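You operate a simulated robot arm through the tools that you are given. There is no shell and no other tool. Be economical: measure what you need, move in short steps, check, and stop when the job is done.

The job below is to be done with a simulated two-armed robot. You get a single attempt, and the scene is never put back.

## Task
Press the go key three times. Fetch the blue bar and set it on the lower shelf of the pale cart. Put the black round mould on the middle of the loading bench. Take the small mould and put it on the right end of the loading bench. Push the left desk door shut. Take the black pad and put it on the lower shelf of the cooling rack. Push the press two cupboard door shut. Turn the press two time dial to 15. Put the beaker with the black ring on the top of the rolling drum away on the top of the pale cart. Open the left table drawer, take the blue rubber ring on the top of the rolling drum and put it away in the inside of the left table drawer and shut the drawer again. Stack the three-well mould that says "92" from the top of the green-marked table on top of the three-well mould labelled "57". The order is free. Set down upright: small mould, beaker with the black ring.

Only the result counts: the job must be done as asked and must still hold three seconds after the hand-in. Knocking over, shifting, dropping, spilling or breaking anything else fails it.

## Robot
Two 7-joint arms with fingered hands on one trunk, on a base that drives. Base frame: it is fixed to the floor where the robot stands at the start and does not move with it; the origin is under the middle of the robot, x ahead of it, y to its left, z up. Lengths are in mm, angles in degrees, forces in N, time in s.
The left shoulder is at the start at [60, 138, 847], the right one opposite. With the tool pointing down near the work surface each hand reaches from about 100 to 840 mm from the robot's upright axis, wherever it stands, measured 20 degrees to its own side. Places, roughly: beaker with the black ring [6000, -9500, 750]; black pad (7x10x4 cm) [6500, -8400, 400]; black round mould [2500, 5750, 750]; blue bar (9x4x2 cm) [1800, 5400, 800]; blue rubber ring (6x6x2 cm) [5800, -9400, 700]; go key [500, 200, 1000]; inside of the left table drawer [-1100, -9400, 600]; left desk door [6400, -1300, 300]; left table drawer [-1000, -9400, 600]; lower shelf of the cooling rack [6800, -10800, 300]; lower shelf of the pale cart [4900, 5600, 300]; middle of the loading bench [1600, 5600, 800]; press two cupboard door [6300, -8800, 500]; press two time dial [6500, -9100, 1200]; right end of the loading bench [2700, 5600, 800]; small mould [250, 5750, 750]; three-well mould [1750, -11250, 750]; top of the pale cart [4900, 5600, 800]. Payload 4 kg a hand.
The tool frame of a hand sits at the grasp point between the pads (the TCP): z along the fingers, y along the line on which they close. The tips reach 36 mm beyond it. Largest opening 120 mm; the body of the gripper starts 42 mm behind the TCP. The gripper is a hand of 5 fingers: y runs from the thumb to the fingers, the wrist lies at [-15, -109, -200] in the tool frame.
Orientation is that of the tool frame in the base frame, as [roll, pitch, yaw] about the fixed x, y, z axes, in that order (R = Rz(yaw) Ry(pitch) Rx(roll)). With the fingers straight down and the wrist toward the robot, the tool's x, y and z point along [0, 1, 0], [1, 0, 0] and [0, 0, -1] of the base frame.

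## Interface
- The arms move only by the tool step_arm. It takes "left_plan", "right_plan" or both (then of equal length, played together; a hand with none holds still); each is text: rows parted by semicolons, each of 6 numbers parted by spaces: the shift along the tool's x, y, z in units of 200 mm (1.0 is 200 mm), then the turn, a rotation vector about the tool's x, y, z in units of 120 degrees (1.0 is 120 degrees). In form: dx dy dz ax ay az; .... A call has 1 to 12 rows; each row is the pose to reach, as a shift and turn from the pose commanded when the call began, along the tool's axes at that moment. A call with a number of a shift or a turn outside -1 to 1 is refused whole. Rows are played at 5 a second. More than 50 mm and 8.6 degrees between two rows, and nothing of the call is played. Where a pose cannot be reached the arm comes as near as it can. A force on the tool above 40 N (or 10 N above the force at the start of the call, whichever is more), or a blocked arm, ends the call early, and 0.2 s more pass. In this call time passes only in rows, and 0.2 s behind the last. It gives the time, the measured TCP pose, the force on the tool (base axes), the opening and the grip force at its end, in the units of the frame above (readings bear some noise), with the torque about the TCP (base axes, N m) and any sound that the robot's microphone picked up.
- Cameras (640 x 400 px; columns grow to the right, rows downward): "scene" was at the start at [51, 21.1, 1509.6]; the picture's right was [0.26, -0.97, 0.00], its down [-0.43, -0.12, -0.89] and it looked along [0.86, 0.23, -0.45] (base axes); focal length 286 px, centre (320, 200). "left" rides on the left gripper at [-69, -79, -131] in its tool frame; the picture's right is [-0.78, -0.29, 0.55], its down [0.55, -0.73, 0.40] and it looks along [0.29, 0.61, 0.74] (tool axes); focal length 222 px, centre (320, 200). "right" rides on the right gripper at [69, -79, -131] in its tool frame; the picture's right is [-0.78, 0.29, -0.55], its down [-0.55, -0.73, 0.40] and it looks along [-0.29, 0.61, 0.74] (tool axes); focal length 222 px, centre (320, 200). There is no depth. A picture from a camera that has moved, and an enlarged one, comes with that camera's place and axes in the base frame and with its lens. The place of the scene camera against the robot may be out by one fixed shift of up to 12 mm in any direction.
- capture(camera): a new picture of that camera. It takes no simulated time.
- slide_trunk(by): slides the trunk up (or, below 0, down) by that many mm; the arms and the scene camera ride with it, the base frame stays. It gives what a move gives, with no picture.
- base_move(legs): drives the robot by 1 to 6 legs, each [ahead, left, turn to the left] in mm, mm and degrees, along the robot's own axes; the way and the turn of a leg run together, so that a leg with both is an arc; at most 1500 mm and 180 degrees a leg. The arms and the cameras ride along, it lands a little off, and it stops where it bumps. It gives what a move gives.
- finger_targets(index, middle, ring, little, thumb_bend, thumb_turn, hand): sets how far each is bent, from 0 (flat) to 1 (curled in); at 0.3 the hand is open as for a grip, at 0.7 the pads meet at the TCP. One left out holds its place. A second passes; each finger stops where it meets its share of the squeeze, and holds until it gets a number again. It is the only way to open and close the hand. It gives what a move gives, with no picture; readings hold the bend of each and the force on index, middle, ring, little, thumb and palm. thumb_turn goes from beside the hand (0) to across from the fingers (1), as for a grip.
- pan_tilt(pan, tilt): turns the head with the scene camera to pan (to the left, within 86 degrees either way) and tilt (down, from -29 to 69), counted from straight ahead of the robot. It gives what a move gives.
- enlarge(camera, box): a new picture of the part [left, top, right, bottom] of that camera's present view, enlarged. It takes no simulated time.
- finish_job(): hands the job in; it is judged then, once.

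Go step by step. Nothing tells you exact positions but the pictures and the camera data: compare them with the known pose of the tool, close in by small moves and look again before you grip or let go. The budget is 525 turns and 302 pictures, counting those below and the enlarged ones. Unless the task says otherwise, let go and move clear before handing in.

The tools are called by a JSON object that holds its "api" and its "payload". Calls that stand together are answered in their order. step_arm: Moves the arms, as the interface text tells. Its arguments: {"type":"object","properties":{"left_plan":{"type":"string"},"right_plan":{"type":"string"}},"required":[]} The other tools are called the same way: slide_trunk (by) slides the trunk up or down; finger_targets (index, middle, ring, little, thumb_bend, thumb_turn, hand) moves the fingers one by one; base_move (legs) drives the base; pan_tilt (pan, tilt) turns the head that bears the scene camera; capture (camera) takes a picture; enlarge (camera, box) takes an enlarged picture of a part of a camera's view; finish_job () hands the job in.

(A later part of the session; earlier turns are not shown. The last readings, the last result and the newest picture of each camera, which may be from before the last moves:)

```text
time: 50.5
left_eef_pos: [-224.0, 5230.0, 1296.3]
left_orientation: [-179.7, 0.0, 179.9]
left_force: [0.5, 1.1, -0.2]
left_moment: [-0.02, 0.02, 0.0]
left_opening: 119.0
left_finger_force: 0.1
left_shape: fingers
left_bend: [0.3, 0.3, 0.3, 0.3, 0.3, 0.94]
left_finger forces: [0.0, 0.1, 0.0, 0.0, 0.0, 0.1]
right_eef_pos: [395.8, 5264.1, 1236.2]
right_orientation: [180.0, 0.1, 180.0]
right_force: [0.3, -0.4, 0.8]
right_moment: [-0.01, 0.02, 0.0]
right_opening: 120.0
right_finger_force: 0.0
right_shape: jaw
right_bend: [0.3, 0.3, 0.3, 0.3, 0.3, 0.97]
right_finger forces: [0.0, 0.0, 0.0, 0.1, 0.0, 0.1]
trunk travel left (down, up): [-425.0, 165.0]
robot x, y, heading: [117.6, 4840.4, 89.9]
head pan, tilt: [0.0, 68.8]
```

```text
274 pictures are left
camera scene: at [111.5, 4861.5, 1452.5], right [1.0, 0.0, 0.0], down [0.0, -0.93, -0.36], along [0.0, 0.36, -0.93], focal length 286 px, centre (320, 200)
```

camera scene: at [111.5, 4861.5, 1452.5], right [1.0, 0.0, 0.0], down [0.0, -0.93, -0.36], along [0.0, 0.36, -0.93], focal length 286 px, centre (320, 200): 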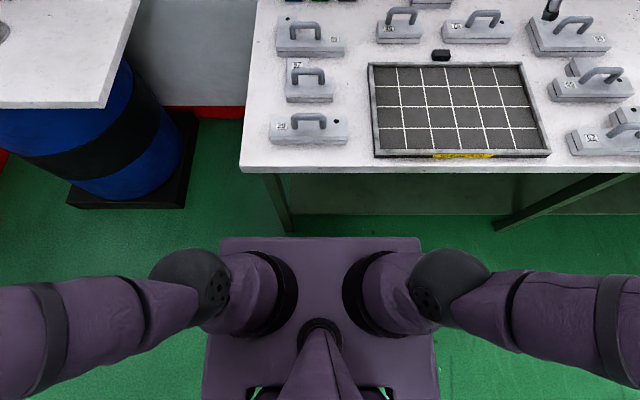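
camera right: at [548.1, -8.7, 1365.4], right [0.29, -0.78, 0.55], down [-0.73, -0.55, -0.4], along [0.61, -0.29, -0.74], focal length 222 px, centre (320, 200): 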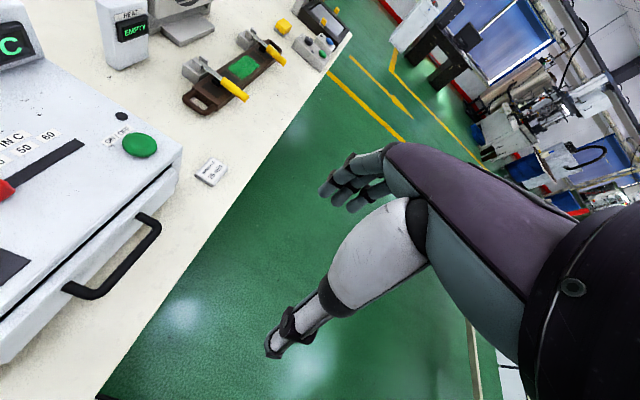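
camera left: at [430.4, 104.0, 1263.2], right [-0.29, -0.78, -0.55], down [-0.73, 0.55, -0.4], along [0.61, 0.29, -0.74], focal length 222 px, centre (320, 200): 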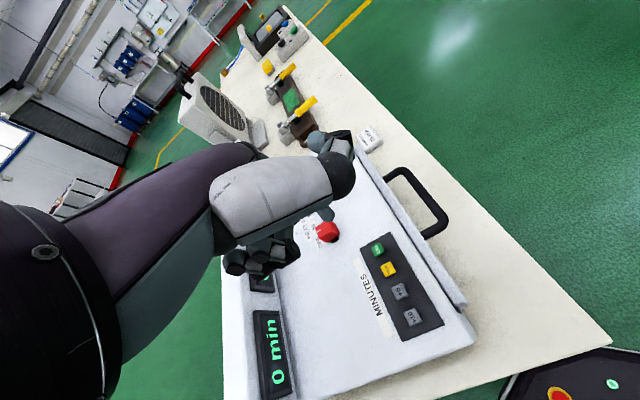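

There is a small gap to the bench. I zoom onto the "26" mould for triangulation.

{"api": "pan_tilt", "payload": {"pan": -15, "tilt": 45}}

{"api": "enlarge", "payload": {"camera": "scene", "box": [200, 60, 440, 210]}}

{"api": "capture", "payload": {"camera": "right"}}

```text
time: 51.4
left_eef_pos: [-224.3, 5229.5, 1297.1]
left_orientation: [-179.7, 0.1, 179.8]
left_force: [-0.6, 0.4, 0.3]
left_moment: [-0.04, 0.03, 0.02]
left_opening: 119.3
left_finger_force: 0.0
left_shape: fingers
left_bend: [0.3, 0.3, 0.3, 0.3, 0.3, 0.94]
left_finger forces: [0.1, 0.0, 0.1, 0.1, 0.1, 0.0]
right_eef_pos: [395.8, 5264.2, 1234.4]
right_orientation: [-180.0, 0.1, -180.0]
right_force: [-0.4, 0.6, 0.1]
right_moment: [0.01, 0.02, -0.01]
right_opening: 119.7
right_finger_force: 0.0
right_shape: jaw
right_bend: [0.3, 0.3, 0.3, 0.3, 0.3, 0.97]
right_finger forces: [0.0, 0.1, 0.0, 0.1, 0.0, 0.0]
trunk travel left (down, up): [-425.0, 165.0]
robot x, y, heading: [119.9, 4839.9, 89.9]
head pan, tilt: [-15.0, 45.0]
```

```text
2.67 times, centred on (320, 135) of scene
camera zoom: at [132.8, 4883.4, 1481.3], right [0.97, -0.26, 0.0], down [-0.18, -0.68, -0.71], along [0.18, 0.68, -0.71], focal length 762 px, centre (320, 373)
```

zoom: 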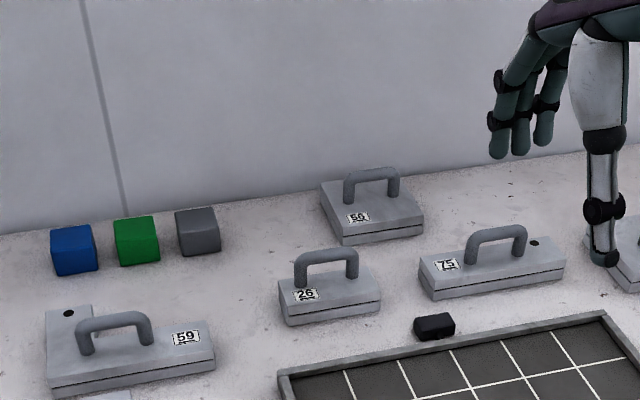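

```text
272 pictures are left
camera right: at [327.6, 5184.6, 1367.1], right [0.79, 0.29, 0.55], down [0.55, -0.73, -0.4], along [0.29, 0.61, -0.74], focal length 222 px, centre (320, 200)
```

right: 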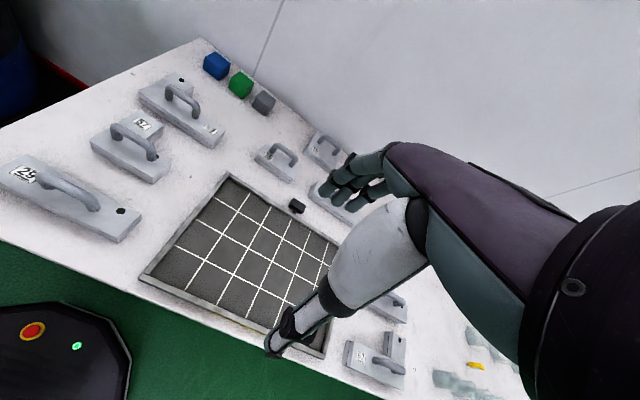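

Rough handle estimate is [352, 5690, 860]. I bring the right hand closer above it for a finer look.

{"api": "step_arm", "payload": {"right_plan": "0.04 0.2 0.08 0 0 0; 0.08 0.4 0.16 0 0 0; 0.12 0.6 0.24 0 0 0; 0.16 0.8 0.32 0 0 0; 0.195 1 0.4 0 0 0"}}

{"api": "step_arm", "payload": {"right_plan": "0 0.17 0.15 0 0 0; 0 0.34 0.3 0 0 0; 0 0.5 0.45 0 0 0; 0 0.66 0.6 0 0 0; 0 0.68 0.75 0 0 0"}}

{"api": "capture", "payload": {"camera": "right"}}

{"api": "capture", "payload": {"camera": "scene"}}

```text
time: 52.6
left_eef_pos: [-223.0, 5231.2, 1296.5]
left_orientation: [-179.7, 0.0, 179.8]
left_force: [-0.4, 0.1, 0.4]
left_moment: [-0.03, -0.03, -0.04]
left_opening: 119.2
left_finger_force: 0.1
left_shape: fingers
left_bend: [0.3, 0.3, 0.3, 0.3, 0.3, 0.94]
left_finger forces: [0.0, 0.0, 0.1, 0.0, 0.0, 0.0]
right_eef_pos: [359.0, 5463.8, 1155.4]
right_orientation: [-179.9, -0.1, 180.0]
right_force: [-1.1, 0.4, 0.2]
right_moment: [0.02, -0.03, 0.01]
right_opening: 120.0
right_finger_force: 0.0
right_shape: jaw
right_bend: [0.3, 0.3, 0.3, 0.3, 0.3, 0.97]
right_finger forces: [0.0, 0.0, 0.0, 0.1, 0.0, 0.0]
trunk travel left (down, up): [-425.0, 165.0]
robot x, y, heading: [118.0, 4836.2, 90.1]
head pan, tilt: [-15.0, 45.0]
```

```text
time: 53.8
left_eef_pos: [-223.4, 5230.2, 1296.5]
left_orientation: [-179.7, 0.1, 179.8]
left_force: [0.8, 0.0, 0.5]
left_moment: [0.02, -0.02, -0.02]
left_opening: 119.4
left_finger_force: 0.1
left_shape: fingers
left_bend: [0.3, 0.3, 0.3, 0.3, 0.3, 0.94]
left_finger forces: [0.1, 0.0, 0.1, 0.1, 0.0, 0.1]
right_eef_pos: [356.5, 5599.4, 1007.7]
right_orientation: [179.9, -0.1, 180.0]
right_force: [0.4, -1.1, -0.1]
right_moment: [-0.03, -0.02, -0.02]
right_opening: 119.8
right_finger_force: 0.0
right_shape: jaw
right_bend: [0.3, 0.3, 0.3, 0.3, 0.3, 0.97]
right_finger forces: [0.0, 0.0, 0.0, 0.0, 0.0, 0.0]
trunk travel left (down, up): [-425.0, 165.0]
robot x, y, heading: [119.8, 4838.2, 90.4]
head pan, tilt: [-15.0, 45.0]
```

```text
271 pictures are left
camera right: at [286.9, 5520.3, 1138.5], right [0.79, 0.29, 0.55], down [0.55, -0.73, -0.4], along [0.29, 0.61, -0.74], focal length 222 px, centre (320, 200)
```

right: 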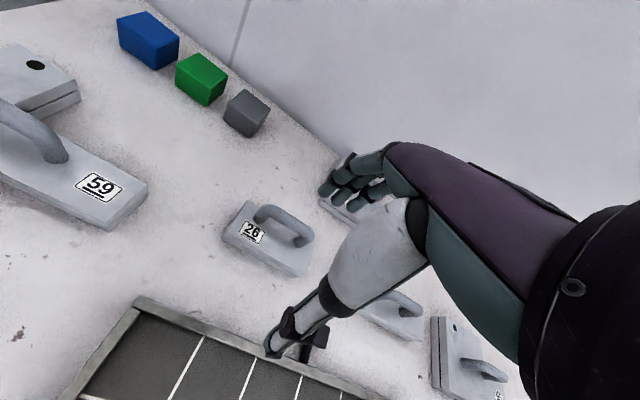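

```text
270 pictures are left
camera scene: at [132.8, 4883.6, 1481.4], right [0.97, -0.26, 0.0], down [-0.18, -0.68, -0.71], along [0.18, 0.68, -0.71], focal length 286 px, centre (320, 200)
```

scene: 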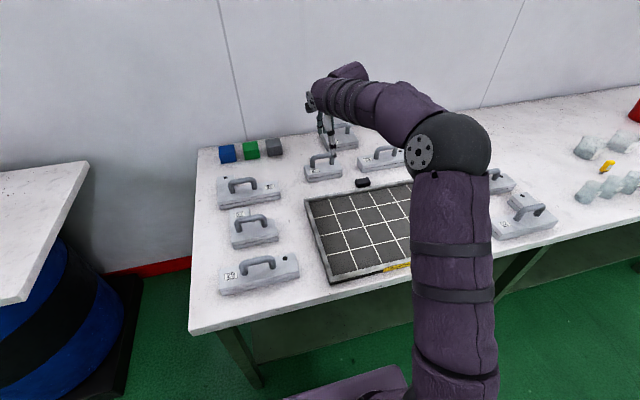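

The handle triangulates consistently to about [353, 5666, 880], bar along x. I move over it and descend part way.

{"api": "step_arm", "payload": {"right_plan": "0.01 0.17 0 0 0 0; 0.015 0.33 0 0 0 0; 0.015 0.33 0.2 0 0 0; 0.015 0.33 0.4 0 0 0"}}

{"api": "capture", "payload": {"camera": "right"}}

{"api": "capture", "payload": {"camera": "scene"}}

```text
time: 54.8
left_eef_pos: [-224.8, 5229.4, 1296.5]
left_orientation: [-179.7, 0.1, 179.8]
left_force: [0.6, -0.4, 0.2]
left_moment: [-0.02, 0.01, 0.0]
left_opening: 119.1
left_finger_force: 0.0
left_shape: fingers
left_bend: [0.3, 0.3, 0.3, 0.3, 0.3, 0.94]
left_finger forces: [0.0, 0.0, 0.1, 0.0, 0.0, 0.1]
right_eef_pos: [355.3, 5667.6, 925.4]
right_orientation: [180.0, 0.1, -180.0]
right_force: [-0.3, 0.4, 0.4]
right_moment: [-0.02, 0.0, 0.0]
right_opening: 119.9
right_finger_force: 0.1
right_shape: jaw
right_bend: [0.3, 0.3, 0.3, 0.3, 0.3, 0.97]
right_finger forces: [0.0, 0.0, 0.1, 0.0, 0.0, 0.0]
trunk travel left (down, up): [-425.0, 165.0]
robot x, y, heading: [118.0, 4836.4, 90.3]
head pan, tilt: [-15.0, 45.0]
```

```text
269 pictures are left
camera right: at [286.0, 5588.0, 1055.7], right [0.78, 0.29, 0.55], down [0.55, -0.73, -0.4], along [0.29, 0.61, -0.74], focal length 222 px, centre (320, 200)
```

right: 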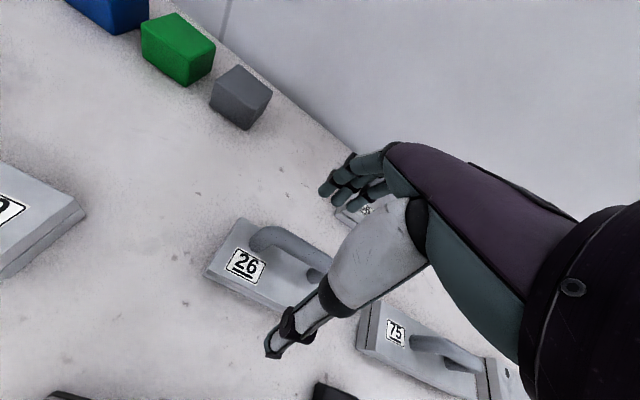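

```text
268 pictures are left
camera scene: at [132.8, 4884.0, 1481.4], right [0.97, -0.26, 0.0], down [-0.18, -0.68, -0.71], along [0.18, 0.68, -0.71], focal length 286 px, centre (320, 200)
```

scene: 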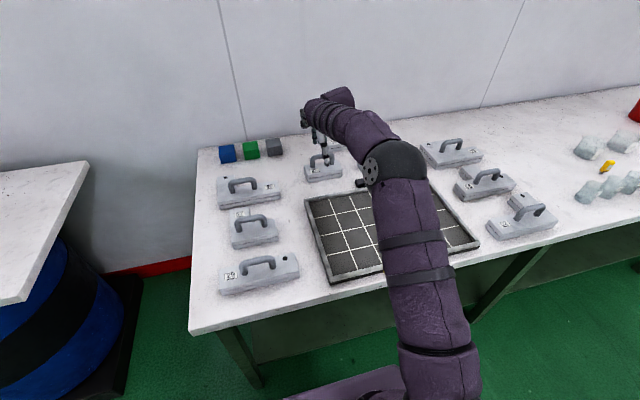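

Alignment is consistent. I descend so the bar is at the TCP.

{"api": "step_arm", "payload": {"right_plan": "0 -0.005 0.1 0 0 0; 0 -0.005 0.18 0 0 0; 0 -0.005 0.23 0 0 0"}}

{"api": "capture", "payload": {"camera": "right"}}

{"api": "enlarge", "payload": {"camera": "scene", "box": [280, 80, 380, 190]}}

```text
time: 55.6
left_eef_pos: [-224.0, 5230.3, 1296.1]
left_orientation: [-179.8, 0.2, 179.8]
left_force: [-0.6, -0.6, -0.4]
left_moment: [-0.03, -0.01, -0.02]
left_opening: 119.0
left_finger_force: 0.0
left_shape: fingers
left_bend: [0.3, 0.3, 0.3, 0.3, 0.3, 0.94]
left_finger forces: [0.0, 0.1, 0.0, 0.0, 0.1, 0.0]
right_eef_pos: [352.6, 5664.7, 878.6]
right_orientation: [179.9, 0.0, 180.0]
right_force: [-0.7, -0.3, -0.8]
right_moment: [0.01, 0.01, 0.02]
right_opening: 120.0
right_finger_force: 0.2
right_shape: jaw
right_bend: [0.3, 0.3, 0.3, 0.3, 0.3, 0.97]
right_finger forces: [0.0, 0.0, 0.0, 0.1, 0.0, 0.1]
trunk travel left (down, up): [-425.0, 165.0]
robot x, y, heading: [120.7, 4836.1, 90.1]
head pan, tilt: [-15.0, 45.0]
```

```text
267 pictures are left
camera right: at [284.2, 5585.8, 1010.3], right [0.79, 0.29, 0.55], down [0.55, -0.73, -0.4], along [0.29, 0.61, -0.74], focal length 222 px, centre (320, 200)
```

right: 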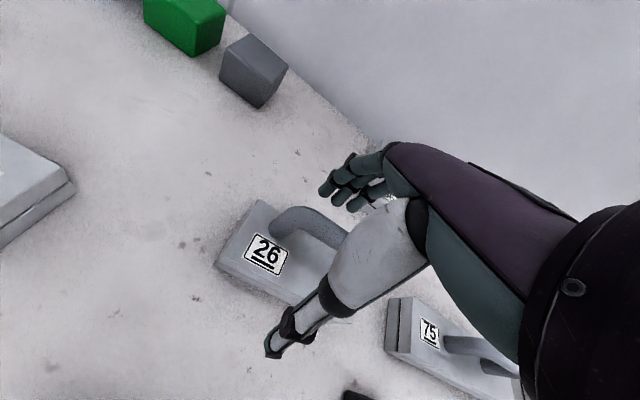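

```text
3.64 times, centred on (330, 135) of scene
camera zoom: at [132.8, 4883.7, 1481.4], right [0.97, -0.26, 0.0], down [-0.18, -0.68, -0.71], along [0.18, 0.68, -0.71], focal length 1039 px, centre (284, 436)
```

zoom: 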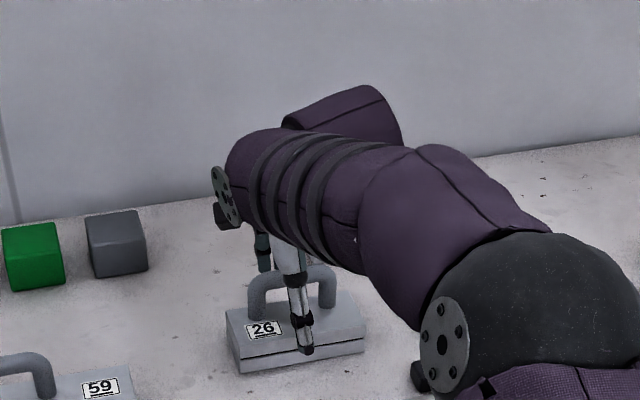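

The thumb is before and the fingers are behind the bar. I close the hand.

{"api": "finger_targets", "payload": {"hand": "right", "index": 0.8, "middle": 0.8, "ring": 0.8, "little": 0.8, "thumb_bend": 0.8}}

{"api": "step_arm", "payload": {"right_plan": "0 0 -0.05 0 0 0; 0 0 -0.1 0 0 0; 0 0 -0.2 0 0 0; 0 0 -0.3 0 0 0"}}

{"api": "capture", "payload": {"camera": "right"}}

{"api": "enlarge", "payload": {"camera": "scene", "box": [280, 80, 380, 190]}}

```text
time: 56.6
left_eef_pos: [-223.4, 5229.3, 1297.7]
left_orientation: [-179.7, 0.1, 179.8]
left_force: [0.5, 0.5, -1.1]
left_moment: [0.0, -0.01, -0.01]
left_opening: 119.4
left_finger_force: 0.0
left_shape: fingers
left_bend: [0.3, 0.3, 0.3, 0.3, 0.3, 0.94]
left_finger forces: [0.0, 0.0, 0.0, 0.1, 0.0, 0.0]
right_eef_pos: [353.2, 5664.7, 878.1]
right_orientation: [180.0, 0.0, -180.0]
right_force: [1.0, -0.1, -3.5]
right_moment: [0.06, -0.01, -0.02]
right_opening: 0.2
right_finger_force: 3.0
right_shape: fingers
right_bend: [0.75, 0.79, 0.79, 0.8, 0.75, 0.96]
right_finger forces: [0.1, 1.9, 1.6, 0.0, 2.1, 0.0]
trunk travel left (down, up): [-425.0, 165.0]
robot x, y, heading: [119.6, 4842.9, 89.8]
head pan, tilt: [-15.0, 45.0]
```

```text
time: 57.6
left_eef_pos: [-224.1, 5229.3, 1296.8]
left_orientation: [-179.7, 0.1, 179.9]
left_force: [-0.4, -0.2, -1.2]
left_moment: [0.01, 0.01, 0.0]
left_opening: 119.4
left_finger_force: 0.1
left_shape: fingers
left_bend: [0.3, 0.3, 0.3, 0.3, 0.3, 0.94]
left_finger forces: [0.1, 0.0, 0.0, 0.0, 0.0, 0.1]
right_eef_pos: [354.9, 5663.6, 939.4]
right_orientation: [179.9, 0.0, -180.0]
right_force: [0.4, -0.8, -3.3]
right_moment: [0.05, -0.01, -0.01]
right_opening: 0.0
right_finger_force: 2.3
right_shape: fingers
right_bend: [0.75, 0.79, 0.79, 0.8, 0.75, 0.96]
right_finger forces: [0.0, 2.0, 1.6, 0.0, 2.1, 0.0]
trunk travel left (down, up): [-425.0, 165.0]
robot x, y, heading: [118.7, 4838.5, 89.9]
head pan, tilt: [-15.0, 45.0]
```

```text
265 pictures are left
camera right: at [285.4, 5585.8, 1072.1], right [0.78, 0.29, 0.55], down [0.55, -0.73, -0.4], along [0.29, 0.61, -0.74], focal length 222 px, centre (320, 200)
```

right: 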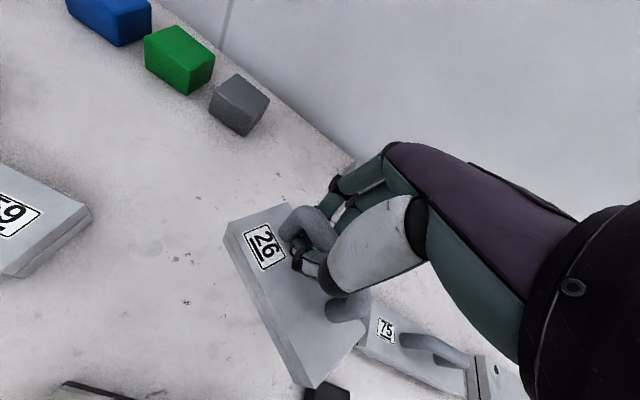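

```text
3.64 times, centred on (330, 135) of scene
camera zoom: at [132.9, 4883.7, 1481.3], right [0.97, -0.26, 0.0], down [-0.18, -0.68, -0.71], along [0.18, 0.68, -0.71], focal length 1039 px, centre (284, 436)
```

zoom: 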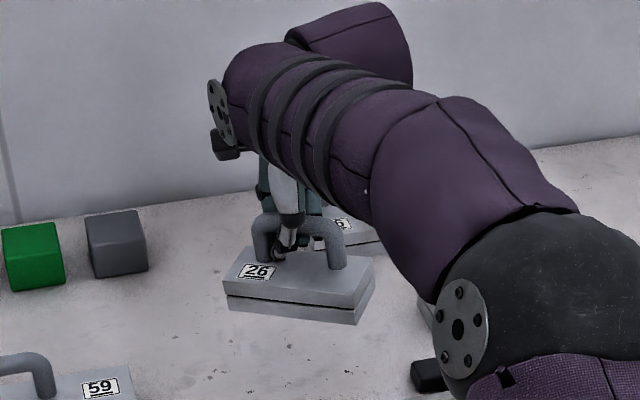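

The mould is lifted (light, hanging from the handle). I raise it, pull in, and drive along the bench to the right end.

{"api": "step_arm", "payload": {"right_plan": "0 0 -0.2 0 0 0; 0 0 -0.4 0 0 0; 0 0 -0.6 0 0 0; 0 0 -0.8 0 0 0; 0 -0.2 -0.9 0 0 0; 0 -0.4 -0.9 0 0 0; 0 -0.6 -0.9 0 0 0; 0 -0.8 -0.9 0 0 0; 0 -1 -0.9 0 0 0"}}

{"api": "base_move", "payload": {"legs": [[-250, 0, 0], [0, -1200, 0], [0, -1140, 0]]}}

{"api": "capture", "payload": {"camera": "scene"}}

{"api": "capture", "payload": {"camera": "right"}}

```text
time: 59.6
left_eef_pos: [-224.0, 5228.5, 1298.7]
left_orientation: [-179.7, 0.1, 179.8]
left_force: [0.5, 0.0, 0.3]
left_moment: [-0.02, -0.01, 0.0]
left_opening: 119.2
left_finger_force: 0.1
left_shape: fingers
left_bend: [0.3, 0.3, 0.3, 0.3, 0.3, 0.94]
left_finger forces: [0.0, 0.0, 0.0, 0.0, 0.0, 0.0]
right_eef_pos: [355.3, 5464.1, 1119.8]
right_orientation: [179.9, 0.0, 180.0]
right_force: [0.2, -0.6, 0.0]
right_moment: [0.05, 0.03, -0.01]
right_opening: 0.0
right_finger_force: 2.0
right_shape: fingers
right_bend: [0.76, 0.79, 0.8, 0.8, 0.75, 0.96]
right_finger forces: [0.0, 1.9, 1.3, 0.1, 0.6, 0.0]
right hand out of reach, approached as far as the arm can: row 4
trunk travel left (down, up): [-425.0, 165.0]
robot x, y, heading: [119.7, 4835.7, 89.8]
head pan, tilt: [-15.0, 45.0]
```

```text
time: 72.5
left_eef_pos: [2124.6, 4972.2, 1297.7]
left_orientation: [-179.7, 0.0, 179.4]
left_force: [0.6, 0.5, -0.2]
left_moment: [0.01, -0.01, 0.02]
left_opening: 119.6
left_finger_force: 0.0
left_shape: fingers
left_bend: [0.3, 0.3, 0.3, 0.3, 0.3, 0.94]
left_finger forces: [0.0, 0.0, 0.1, 0.0, 0.0, 0.0]
right_eef_pos: [2705.8, 5201.8, 1117.9]
right_orientation: [-180.0, -0.1, 179.4]
right_force: [0.2, 0.0, -0.6]
right_moment: [0.06, 0.06, -0.02]
right_opening: 0.1
right_finger_force: 2.1
right_shape: fingers
right_bend: [0.76, 0.79, 0.8, 0.8, 0.75, 0.96]
right_finger forces: [0.0, 1.9, 1.3, 0.0, 0.8, 0.0]
trunk travel left (down, up): [-425.0, 165.0]
robot x, y, heading: [2463.3, 4574.0, 89.6]
head pan, tilt: [-15.0, 45.0]
```

```text
263 pictures are left
camera scene: at [2477.7, 4622.5, 1481.4], right [0.96, -0.27, 0.0], down [-0.19, -0.68, -0.71], along [0.19, 0.68, -0.71], focal length 286 px, centre (320, 200)
```

scene: 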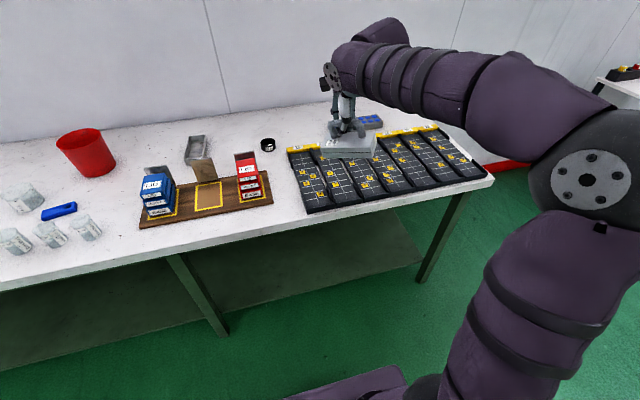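

```text
262 pictures are left
camera right: at [2636.0, 5123.6, 1250.1], right [0.79, 0.28, 0.55], down [0.54, -0.74, -0.4], along [0.29, 0.61, -0.74], focal length 222 px, centre (320, 200)
```

right: 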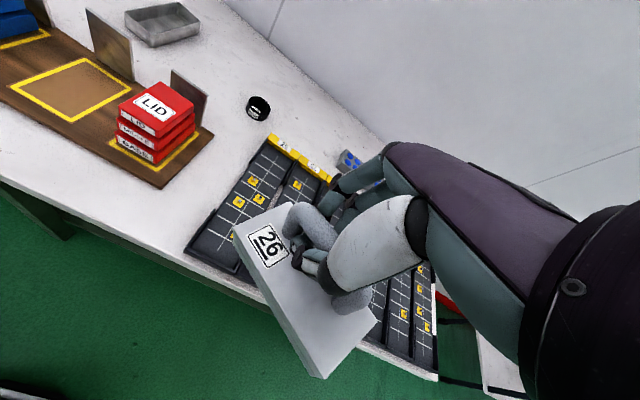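

I see the black ring-like piece near the trays at about [2540, 5658] and the blue bar at about [1830, 5468]. Let me zoom on the black piece.

{"api": "enlarge", "payload": {"camera": "scene", "box": [130, 100, 330, 230]}}

{"api": "enlarge", "payload": {"camera": "right", "box": [160, 60, 360, 190]}}

```text
3.08 times, centred on (230, 165) of scene
camera zoom: at [2477.7, 4622.5, 1481.4], right [0.96, -0.27, 0.0], down [-0.19, -0.68, -0.71], along [0.19, 0.68, -0.71], focal length 879 px, centre (597, 308)
```

zoom: 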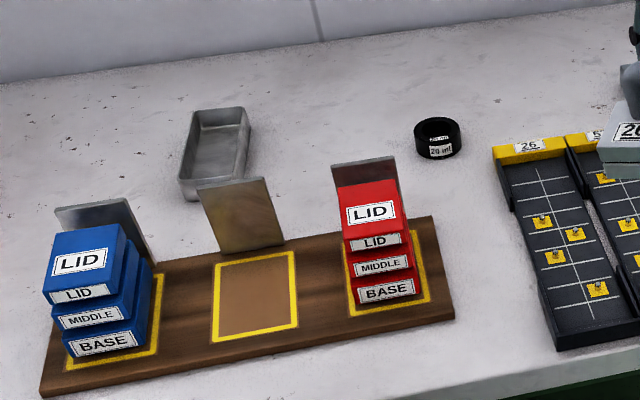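

```text
3.08 times, centred on (260, 125) of right
camera zoom: at [2636.0, 5123.6, 1250.1], right [0.79, 0.28, 0.55], down [0.54, -0.74, -0.4], along [0.29, 0.61, -0.74], focal length 684 px, centre (505, 431)
```

zoom: 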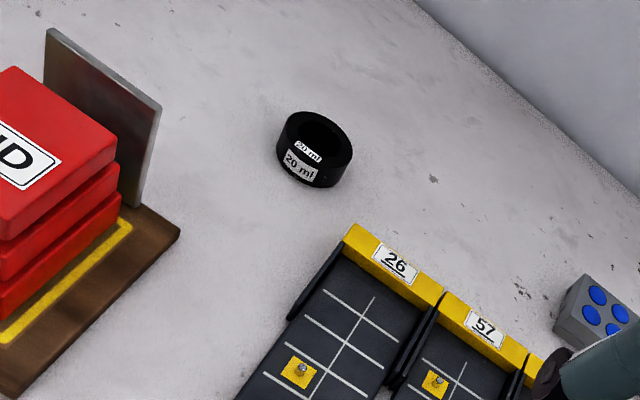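

It is the black round 20 ml mould at about [2542, 5622, 812]. My left hand can take it; I drive so it lies to my left-front.

{"api": "base_move", "payload": {"legs": [[250, -314, 0.4]]}}

{"api": "pan_tilt", "payload": {"pan": 15, "tilt": 45}}

{"api": "step_arm", "payload": {"left_plan": "0 0.2 0.1 0 0 0; 0 0.4 0.2 0 0 0; 0 0.6 0.3 0 0 0; 0 0.8 0.4 0 0 0; 0 1 0.5 0 0 0; 0 1 0.7 0 0 0; 0 1 0.9 0 0 0"}}

{"api": "capture", "payload": {"camera": "scene"}}

{"api": "capture", "payload": {"camera": "left"}}

```text
time: 75.0
left_eef_pos: [2436.0, 5216.7, 1296.5]
left_orientation: [-179.7, 0.1, -179.9]
left_force: [0.0, 0.4, 0.1]
left_moment: [-0.01, 0.0, -0.02]
left_opening: 119.1
left_finger_force: 0.0
left_shape: fingers
left_bend: [0.3, 0.3, 0.3, 0.3, 0.3, 0.94]
left_finger forces: [0.0, 0.0, 0.0, 0.0, 0.0, 0.0]
right_eef_pos: [3013.1, 5454.8, 1118.1]
right_orientation: [-180.0, 0.1, -179.7]
right_force: [0.0, 0.5, 0.2]
right_moment: [0.07, 0.04, 0.0]
right_opening: 0.0
right_finger_force: 2.0
right_shape: fingers
right_bend: [0.76, 0.79, 0.8, 0.8, 0.75, 0.96]
right_finger forces: [0.0, 1.9, 1.4, 0.0, 0.9, 0.0]
trunk travel left (down, up): [-425.0, 165.0]
robot x, y, heading: [2781.6, 4825.6, 90.3]
head pan, tilt: [-15.0, 45.0]
```

```text
time: 76.0
left_eef_pos: [2435.5, 5216.4, 1295.9]
left_orientation: [-179.7, 0.1, -179.8]
left_force: [0.7, -0.8, -0.8]
left_moment: [-0.02, 0.0, -0.06]
left_opening: 119.3
left_finger_force: 0.0
left_shape: fingers
left_bend: [0.3, 0.3, 0.3, 0.3, 0.3, 0.94]
left_finger forces: [0.0, 0.0, 0.1, 0.1, 0.1, 0.0]
right_eef_pos: [3011.9, 5456.2, 1117.9]
right_orientation: [179.9, 0.0, -179.7]
right_force: [0.0, 0.8, -0.1]
right_moment: [0.05, 0.0, 0.01]
right_opening: 0.0
right_finger_force: 2.2
right_shape: fingers
right_bend: [0.76, 0.79, 0.8, 0.8, 0.75, 0.96]
right_finger forces: [0.0, 2.0, 1.4, 0.0, 0.6, 0.0]
trunk travel left (down, up): [-425.0, 165.0]
robot x, y, heading: [2783.4, 4829.9, 90.2]
head pan, tilt: [15.0, 45.0]
```

```text
time: 77.6
left_eef_pos: [2434.9, 5413.9, 1117.0]
left_orientation: [-179.7, 0.2, -179.8]
left_force: [0.3, -0.2, 0.6]
left_moment: [0.0, 0.0, -0.02]
left_opening: 119.5
left_finger_force: 0.1
left_shape: fingers
left_bend: [0.3, 0.3, 0.3, 0.3, 0.3, 0.94]
left_finger forces: [0.0, 0.0, 0.0, 0.0, 0.1, 0.0]
right_eef_pos: [3012.3, 5456.0, 1118.5]
right_orientation: [-180.0, 0.0, -179.7]
right_force: [0.0, -0.2, 0.0]
right_moment: [0.02, 0.04, -0.01]
right_opening: 0.0
right_finger_force: 1.5
right_shape: fingers
right_bend: [0.76, 0.79, 0.8, 0.8, 0.75, 0.96]
right_finger forces: [0.0, 1.9, 1.4, 0.0, 0.9, 0.0]
trunk travel left (down, up): [-425.0, 165.0]
robot x, y, heading: [2780.5, 4824.4, 90.2]
head pan, tilt: [15.0, 45.0]
```

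```text
259 pictures are left
camera scene: at [2752.0, 4872.7, 1481.4], right [0.96, 0.26, 0.0], down [0.19, -0.68, -0.71], along [-0.19, 0.68, -0.71], focal length 286 px, centre (320, 200)
```

scene: 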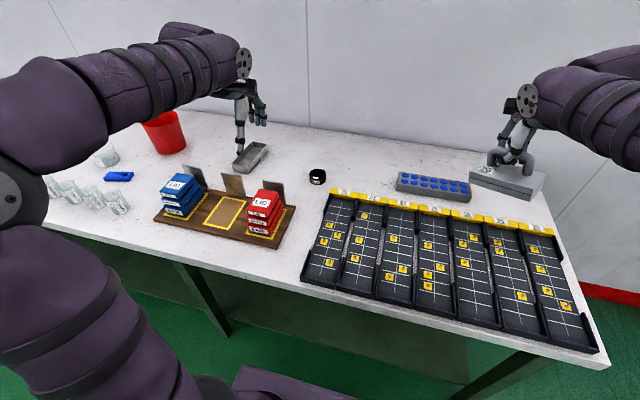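

```text
258 pictures are left
camera left: at [2504.8, 5336.8, 1250.1], right [0.79, -0.29, -0.54], down [-0.55, -0.74, -0.39], along [-0.29, 0.61, -0.74], focal length 222 px, centre (320, 200)
```

left: 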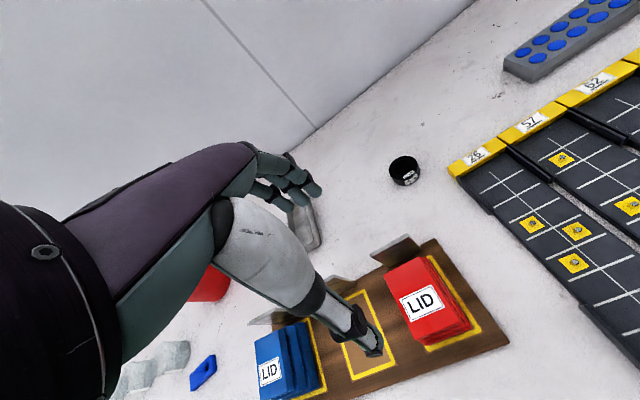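

I move the left hand above the black mould.

{"api": "step_arm", "payload": {"left_plan": "-0.11 0.2 0 0 0 0; -0.22 0.4 0 0 0 0; -0.33 0.6 0.05 0 0 0; -0.44 0.8 0.1 0 0 0; -0.56 0.97 0.2 0 0 0; -0.56 0.97 0.4 0 0 0; -0.56 0.97 0.6 0 0 0; -0.56 0.97 0.78 0 0 0"}}

{"api": "capture", "payload": {"camera": "left"}}

{"api": "enlarge", "payload": {"camera": "scene", "box": [240, 60, 400, 200]}}

```text
time: 79.4
left_eef_pos: [2548.4, 5608.8, 959.4]
left_orientation: [-179.7, 0.1, -179.8]
left_force: [-0.1, 0.4, 1.0]
left_moment: [0.03, -0.01, -0.03]
left_opening: 119.6
left_finger_force: 0.1
left_shape: fingers
left_bend: [0.3, 0.3, 0.3, 0.3, 0.3, 0.94]
left_finger forces: [0.1, 0.1, 0.0, 0.1, 0.0, 0.1]
right_eef_pos: [3013.1, 5455.6, 1118.1]
right_orientation: [179.9, -0.1, -179.7]
right_force: [0.6, 0.0, -0.3]
right_moment: [0.04, 0.05, -0.01]
right_opening: 0.0
right_finger_force: 1.9
right_shape: fingers
right_bend: [0.76, 0.79, 0.8, 0.8, 0.75, 0.96]
right_finger forces: [0.0, 2.0, 1.6, 0.1, 0.8, 0.0]
trunk travel left (down, up): [-425.0, 165.0]
robot x, y, heading: [2779.3, 4825.8, 90.3]
head pan, tilt: [15.0, 45.0]
```

```text
257 pictures are left
camera left: at [2617.3, 5531.8, 1092.2], right [0.79, -0.29, -0.54], down [-0.55, -0.74, -0.4], along [-0.29, 0.61, -0.74], focal length 222 px, centre (320, 200)
```

left: 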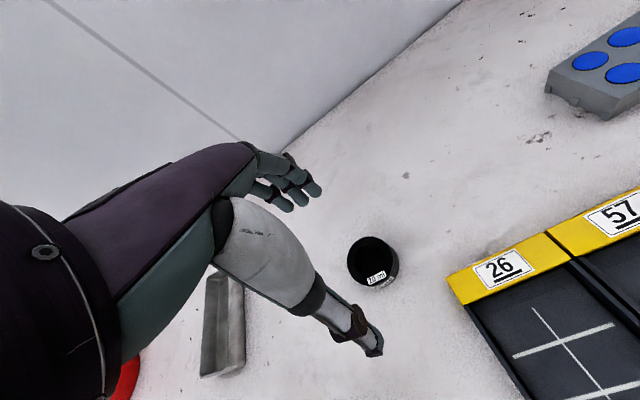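

```text
2.86 times, centred on (320, 130) of scene
camera zoom: at [2752.1, 4872.8, 1481.4], right [0.96, 0.26, 0.0], down [0.19, -0.68, -0.71], along [-0.19, 0.68, -0.71], focal length 816 px, centre (320, 400)
```

zoom: 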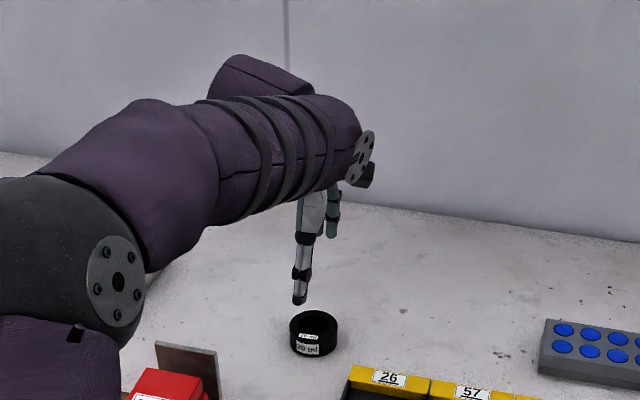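

I refine and descend over the black mould.

{"api": "step_arm", "payload": {"left_plan": "0.015 0.065 0.2 0 0 0; 0.015 0.065 0.4 0 0 0; 0.015 0.065 0.53 0 0 0"}}

{"api": "capture", "payload": {"camera": "left"}}

{"api": "enlarge", "payload": {"camera": "scene", "box": [260, 100, 380, 200]}}

```text
time: 80.2
left_eef_pos: [2545.2, 5623.3, 852.5]
left_orientation: [-179.7, 0.1, -179.8]
left_force: [1.3, 0.0, -0.6]
left_moment: [-0.02, 0.02, 0.01]
left_opening: 119.6
left_finger_force: 0.0
left_shape: fingers
left_bend: [0.3, 0.3, 0.3, 0.3, 0.3, 0.94]
left_finger forces: [0.0, 0.1, 0.1, 0.0, 0.0, 0.0]
right_eef_pos: [3013.3, 5455.5, 1118.4]
right_orientation: [180.0, 0.0, -179.6]
right_force: [0.1, 0.8, 0.7]
right_moment: [0.06, 0.02, 0.0]
right_opening: 0.0
right_finger_force: 2.3
right_shape: fingers
right_bend: [0.76, 0.79, 0.8, 0.8, 0.75, 0.96]
right_finger forces: [0.0, 2.1, 1.4, 0.0, 0.8, 0.0]
trunk travel left (down, up): [-425.0, 165.0]
robot x, y, heading: [2782.0, 4822.5, 90.3]
head pan, tilt: [15.0, 45.0]
```

```text
255 pictures are left
camera left: at [2614.9, 5545.4, 984.5], right [0.79, -0.29, -0.54], down [-0.55, -0.74, -0.39], along [-0.29, 0.61, -0.74], focal length 222 px, centre (320, 200)
```

left: 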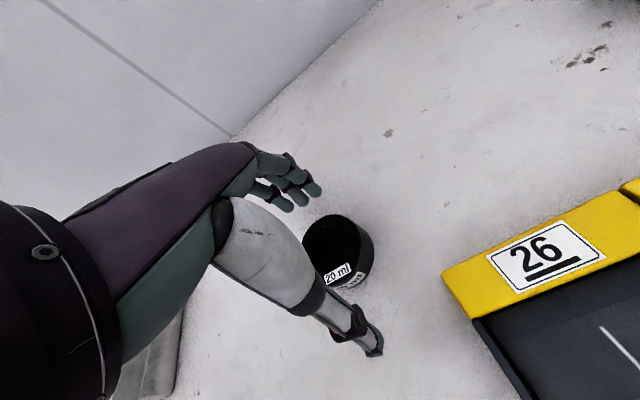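

```text
4.00 times, centred on (320, 150) of scene
camera zoom: at [2752.1, 4872.7, 1481.4], right [0.96, 0.26, 0.0], down [0.19, -0.68, -0.71], along [-0.19, 0.68, -0.71], focal length 1143 px, centre (320, 400)
```

zoom: 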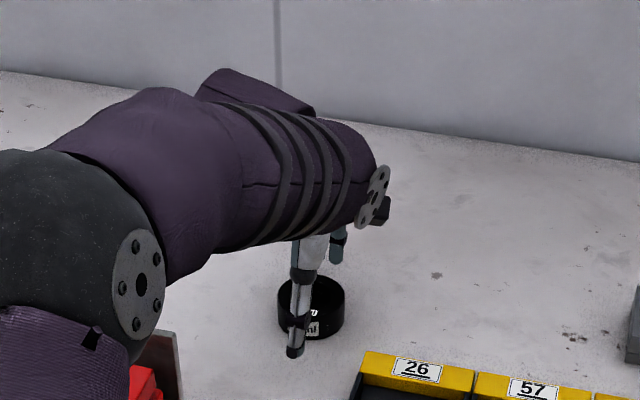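

The mould is ~10 mm to +x of the hand; I adjust, go a bit lower and close.

{"api": "step_arm", "payload": {"left_plan": "-0.05 0 0.02 0 0 0; -0.05 0 0.055 0 0 0"}}

{"api": "finger_targets", "payload": {"hand": "left", "index": 0.75, "middle": 0.75, "ring": 0.75, "little": 0.75, "thumb_bend": 0.75}}

{"api": "step_arm", "payload": {"left_plan": "0 0 -0.1 0 0 0; 0 0 -0.2 0 0 0; 0 0 -0.3 0 0 0"}}

{"api": "capture", "payload": {"camera": "left"}}

{"api": "enlarge", "payload": {"camera": "scene", "box": [260, 100, 380, 200]}}

```text
time: 80.8
left_eef_pos: [2555.4, 5623.0, 841.0]
left_orientation: [-179.7, 0.1, -179.8]
left_force: [0.2, -0.3, 0.0]
left_moment: [-0.01, 0.01, 0.04]
left_opening: 119.4
left_finger_force: 0.1
left_shape: fingers
left_bend: [0.3, 0.3, 0.3, 0.3, 0.3, 0.94]
left_finger forces: [0.0, 0.0, 0.0, 0.0, 0.1, 0.0]
right_eef_pos: [3013.6, 5456.3, 1117.7]
right_orientation: [179.9, 0.0, -179.7]
right_force: [0.1, -0.2, 0.4]
right_moment: [0.03, 0.03, 0.01]
right_opening: 0.0
right_finger_force: 2.0
right_shape: fingers
right_bend: [0.76, 0.79, 0.8, 0.8, 0.75, 0.96]
right_finger forces: [0.0, 2.0, 1.5, 0.1, 0.7, 0.0]
trunk travel left (down, up): [-425.0, 165.0]
robot x, y, heading: [2777.6, 4827.2, 90.3]
head pan, tilt: [15.0, 45.0]
```

```text
time: 81.8
left_eef_pos: [2556.1, 5622.6, 841.3]
left_orientation: [-179.8, 0.2, -179.9]
left_force: [-0.4, 0.8, -1.2]
left_moment: [0.04, -0.04, 0.01]
left_opening: 45.8
left_finger_force: 26.6
left_shape: fingers
left_bend: [0.64, 0.61, 0.67, 0.75, 0.54, 0.95]
left_finger forces: [9.0, 8.8, 9.4, 0.0, 25.4, 0.1]
right_eef_pos: [3012.5, 5455.4, 1118.8]
right_orientation: [-179.9, 0.0, -179.7]
right_force: [-0.4, -1.5, 0.4]
right_moment: [0.03, 0.03, -0.01]
right_opening: 0.0
right_finger_force: 2.8
right_shape: fingers
right_bend: [0.76, 0.79, 0.8, 0.8, 0.75, 0.96]
right_finger forces: [0.0, 2.0, 1.5, 0.0, 0.8, 0.0]
trunk travel left (down, up): [-425.0, 165.0]
robot x, y, heading: [2781.0, 4824.3, 90.2]
head pan, tilt: [15.0, 45.0]
```

```text
time: 82.6
left_eef_pos: [2553.5, 5621.0, 900.9]
left_orientation: [-179.6, 0.2, -179.9]
left_force: [-0.3, 0.2, -1.3]
left_moment: [0.04, -0.04, 0.0]
left_opening: 45.8
left_finger_force: 26.1
left_shape: fingers
left_bend: [0.64, 0.61, 0.67, 0.75, 0.54, 0.95]
left_finger forces: [9.0, 8.7, 9.5, 0.0, 25.4, 0.0]
right_eef_pos: [3013.3, 5456.3, 1119.5]
right_orientation: [180.0, 0.0, -179.7]
right_force: [0.4, -0.5, -0.3]
right_moment: [0.04, 0.03, 0.03]
right_opening: 0.1
right_finger_force: 2.3
right_shape: fingers
right_bend: [0.76, 0.79, 0.8, 0.8, 0.75, 0.96]
right_finger forces: [0.0, 2.0, 1.5, 0.0, 0.7, 0.0]
trunk travel left (down, up): [-425.0, 165.0]
robot x, y, heading: [2779.6, 4826.2, 90.4]
head pan, tilt: [15.0, 45.0]
```

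```text
253 pictures are left
camera left: at [2622.9, 5544.2, 1033.8], right [0.79, -0.29, -0.54], down [-0.55, -0.74, -0.39], along [-0.29, 0.61, -0.74], focal length 222 px, centre (320, 200)
```

left: 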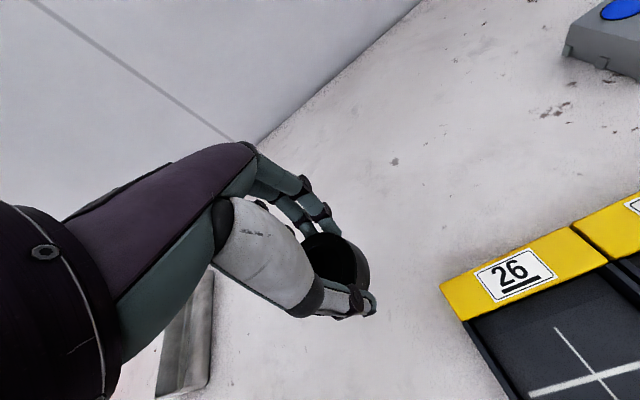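

```text
4.00 times, centred on (320, 150) of scene
camera zoom: at [2752.1, 4872.4, 1481.3], right [0.96, 0.26, 0.0], down [0.19, -0.68, -0.71], along [-0.19, 0.68, -0.71], focal length 1143 px, centre (320, 400)
```

zoom: 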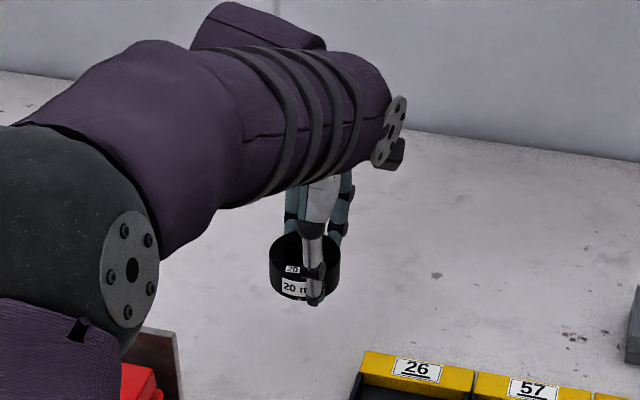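

The black mould is held. I lift it, then shift the base so my right hand can set the small mould at this freed spot.

{"api": "step_arm", "payload": {"left_plan": "0 0 -0.24 0 0 0; 0 0 -0.48 0 0 0; 0 0 -0.7 0 0 0; 0 -0.2 -0.8 0 0 0; 0 -0.4 -0.8 0 0 0; 0 -0.6 -0.8 0 0 0; 0 -0.8 -0.8 0 0 0"}}

{"api": "base_move", "payload": {"legs": [[-80, 0, -0.3], [0, 465, 0], [85, 0, 0]]}}

{"api": "pan_tilt", "payload": {"pan": -10, "tilt": 40}}

{"api": "capture", "payload": {"camera": "scene"}}

{"api": "capture", "payload": {"camera": "right"}}

```text
time: 84.2
left_eef_pos: [2553.7, 5460.4, 1062.9]
left_orientation: [-179.7, 0.2, -179.8]
left_force: [-0.3, -0.1, -1.3]
left_moment: [0.0, 0.03, 0.01]
left_opening: 45.5
left_finger_force: 25.8
left_shape: fingers
left_bend: [0.64, 0.61, 0.67, 0.75, 0.54, 0.95]
left_finger forces: [8.8, 8.6, 9.7, 0.0, 25.1, 0.1]
right_eef_pos: [3013.9, 5454.6, 1118.8]
right_orientation: [-179.9, 0.1, -179.7]
right_force: [0.0, -0.4, 0.0]
right_moment: [0.04, 0.06, 0.0]
right_opening: 0.1
right_finger_force: 1.8
right_shape: fingers
right_bend: [0.76, 0.79, 0.8, 0.8, 0.75, 0.96]
right_finger forces: [0.0, 1.9, 1.4, 0.0, 0.6, 0.0]
trunk travel left (down, up): [-425.0, 165.0]
robot x, y, heading: [2784.1, 4828.3, 90.3]
head pan, tilt: [15.0, 45.0]
```

```text
time: 88.3
left_eef_pos: [2095.1, 5464.9, 1060.7]
left_orientation: [-179.6, 0.1, -179.7]
left_force: [0.0, 1.3, -1.6]
left_moment: [-0.01, 0.0, 0.01]
left_opening: 45.5
left_finger_force: 26.0
left_shape: fingers
left_bend: [0.64, 0.61, 0.67, 0.75, 0.54, 0.95]
left_finger forces: [8.9, 8.5, 9.6, 0.0, 25.1, 0.0]
right_eef_pos: [2554.8, 5461.0, 1118.3]
right_orientation: [-180.0, 0.0, -179.5]
right_force: [-1.0, 0.7, -0.2]
right_moment: [0.04, 0.03, 0.03]
right_opening: 0.0
right_finger_force: 2.4
right_shape: fingers
right_bend: [0.76, 0.79, 0.8, 0.8, 0.75, 0.96]
right_finger forces: [0.1, 2.0, 1.6, 0.0, 1.0, 0.0]
trunk travel left (down, up): [-425.0, 165.0]
robot x, y, heading: [2320.8, 4827.9, 90.3]
head pan, tilt: [15.0, 45.0]
```

```text
time: 89.2
left_eef_pos: [2095.4, 5463.8, 1060.8]
left_orientation: [-179.7, 0.1, -179.7]
left_force: [0.4, 0.5, -0.8]
left_moment: [-0.02, -0.01, -0.02]
left_opening: 45.3
left_finger_force: 26.2
left_shape: fingers
left_bend: [0.64, 0.61, 0.67, 0.75, 0.54, 0.95]
left_finger forces: [8.9, 8.6, 9.5, 0.1, 25.1, 0.0]
right_eef_pos: [2555.1, 5459.1, 1117.6]
right_orientation: [179.9, -0.1, -179.5]
right_force: [0.3, 0.8, -0.2]
right_moment: [0.06, 0.01, -0.03]
right_opening: 0.3
right_finger_force: 2.0
right_shape: fingers
right_bend: [0.76, 0.79, 0.8, 0.8, 0.75, 0.96]
right_finger forces: [0.0, 2.2, 1.4, 0.1, 0.8, 0.0]
trunk travel left (down, up): [-425.0, 165.0]
robot x, y, heading: [2324.3, 4831.4, 90.7]
head pan, tilt: [-10.0, 40.0]
```

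```text
251 pictures are left
camera scene: at [2331.2, 4881.2, 1488.6], right [0.99, -0.16, 0.0], down [-0.11, -0.63, -0.77], along [0.13, 0.76, -0.64], focal length 286 px, centre (320, 200)
```

scene: 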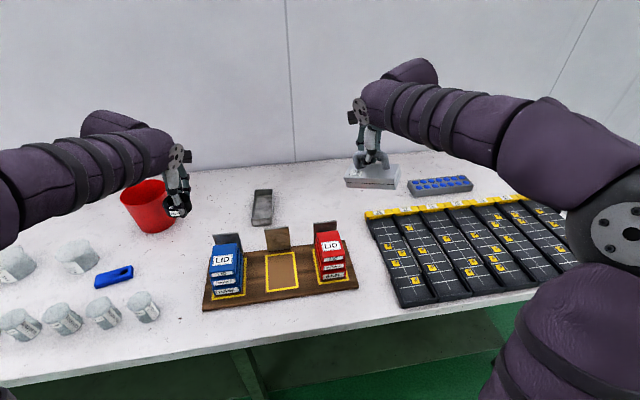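

```text
250 pictures are left
camera right: at [2486.8, 5379.8, 1249.8], right [0.78, 0.3, 0.55], down [0.56, -0.73, -0.4], along [0.28, 0.61, -0.74], focal length 222 px, centre (320, 200)
```

right: 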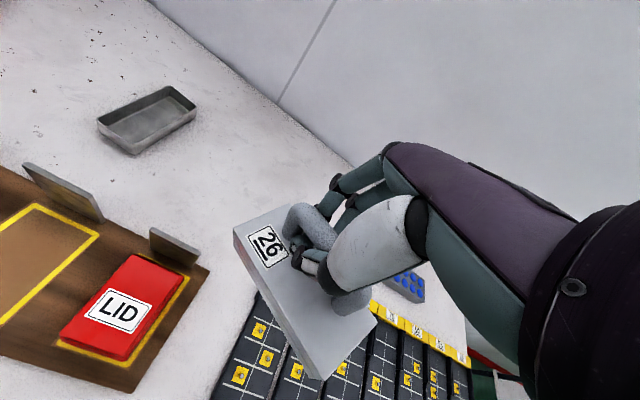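

I shift the base slightly and bring the small mould over the free spot near [2530, 5680].

{"api": "base_move", "payload": {"legs": [[12, -70, -0.4]]}}

{"api": "step_arm", "payload": {"right_plan": "0.1 0.2 0 0 0 0; 0.2 0.4 0 0 0 0; 0.3 0.6 0 0 0 0; 0.4 0.8 0 0 0 0; 0.47 1 0 0 0 0; 0.47 1 0.2 0 0 0; 0.47 1 0.4 0 0 0; 0.47 1 0.6 0 0 0; 0.47 1 0.8 0 0 0"}}

{"api": "capture", "payload": {"camera": "right"}}

{"api": "capture", "payload": {"camera": "scene"}}

```text
time: 90.2
left_eef_pos: [2169.1, 5477.5, 1060.5]
left_orientation: [-179.5, 0.1, 179.9]
left_force: [0.5, -1.1, -2.3]
left_moment: [0.02, 0.0, -0.03]
left_opening: 45.6
left_finger_force: 25.6
left_shape: fingers
left_bend: [0.64, 0.61, 0.67, 0.75, 0.54, 0.95]
left_finger forces: [8.7, 8.4, 9.4, 0.0, 24.9, 0.0]
right_eef_pos: [2628.6, 5470.3, 1117.8]
right_orientation: [-179.9, -0.1, -180.0]
right_force: [1.5, -0.4, -0.4]
right_moment: [0.02, 0.05, 0.03]
right_opening: 0.1
right_finger_force: 2.2
right_shape: fingers
right_bend: [0.76, 0.79, 0.8, 0.8, 0.75, 0.96]
right_finger forces: [0.1, 2.1, 1.6, 0.0, 1.0, 0.0]
trunk travel left (down, up): [-425.0, 165.0]
robot x, y, heading: [2392.4, 4840.6, 90.2]
head pan, tilt: [-10.0, 40.0]
```

```text
time: 92.2
left_eef_pos: [2169.2, 5478.2, 1060.2]
left_orientation: [-179.6, 0.2, 179.9]
left_force: [0.0, 1.4, -1.2]
left_moment: [0.03, -0.01, 0.02]
left_opening: 45.3
left_finger_force: 26.0
left_shape: fingers
left_bend: [0.64, 0.61, 0.67, 0.75, 0.54, 0.95]
left_finger forces: [8.7, 8.6, 9.6, 0.0, 25.0, 0.0]
right_eef_pos: [2533.3, 5671.9, 954.5]
right_orientation: [180.0, -0.1, -180.0]
right_force: [0.1, 0.2, -0.3]
right_moment: [0.04, -0.02, -0.03]
right_opening: 0.2
right_finger_force: 2.2
right_shape: fingers
right_bend: [0.76, 0.79, 0.8, 0.8, 0.75, 0.96]
right_finger forces: [0.0, 2.0, 1.8, 0.0, 0.9, 0.0]
right hand out of reach, approached as far as the arm can: row 5
trunk travel left (down, up): [-425.0, 165.0]
robot x, y, heading: [2394.0, 4840.6, 89.9]
head pan, tilt: [-10.0, 40.0]
```

```text
249 pictures are left
camera right: at [2464.2, 5593.4, 1087.3], right [0.78, 0.29, 0.55], down [0.55, -0.73, -0.4], along [0.29, 0.61, -0.74], focal length 222 px, centre (320, 200)
```

right: 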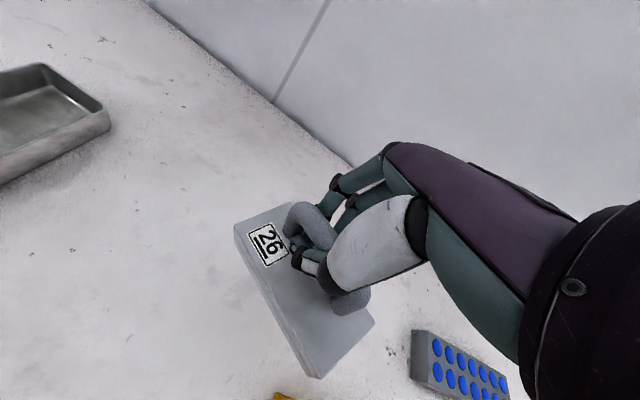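

```text
248 pictures are left
camera scene: at [2399.4, 4893.9, 1488.6], right [0.99, -0.17, 0.0], down [-0.11, -0.63, -0.77], along [0.13, 0.75, -0.64], focal length 286 px, centre (320, 200)
```

scene: 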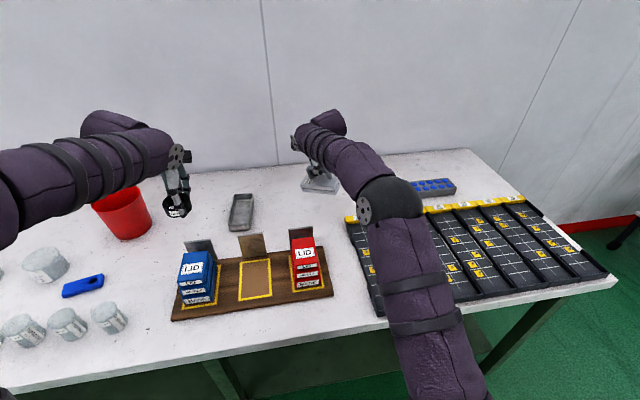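

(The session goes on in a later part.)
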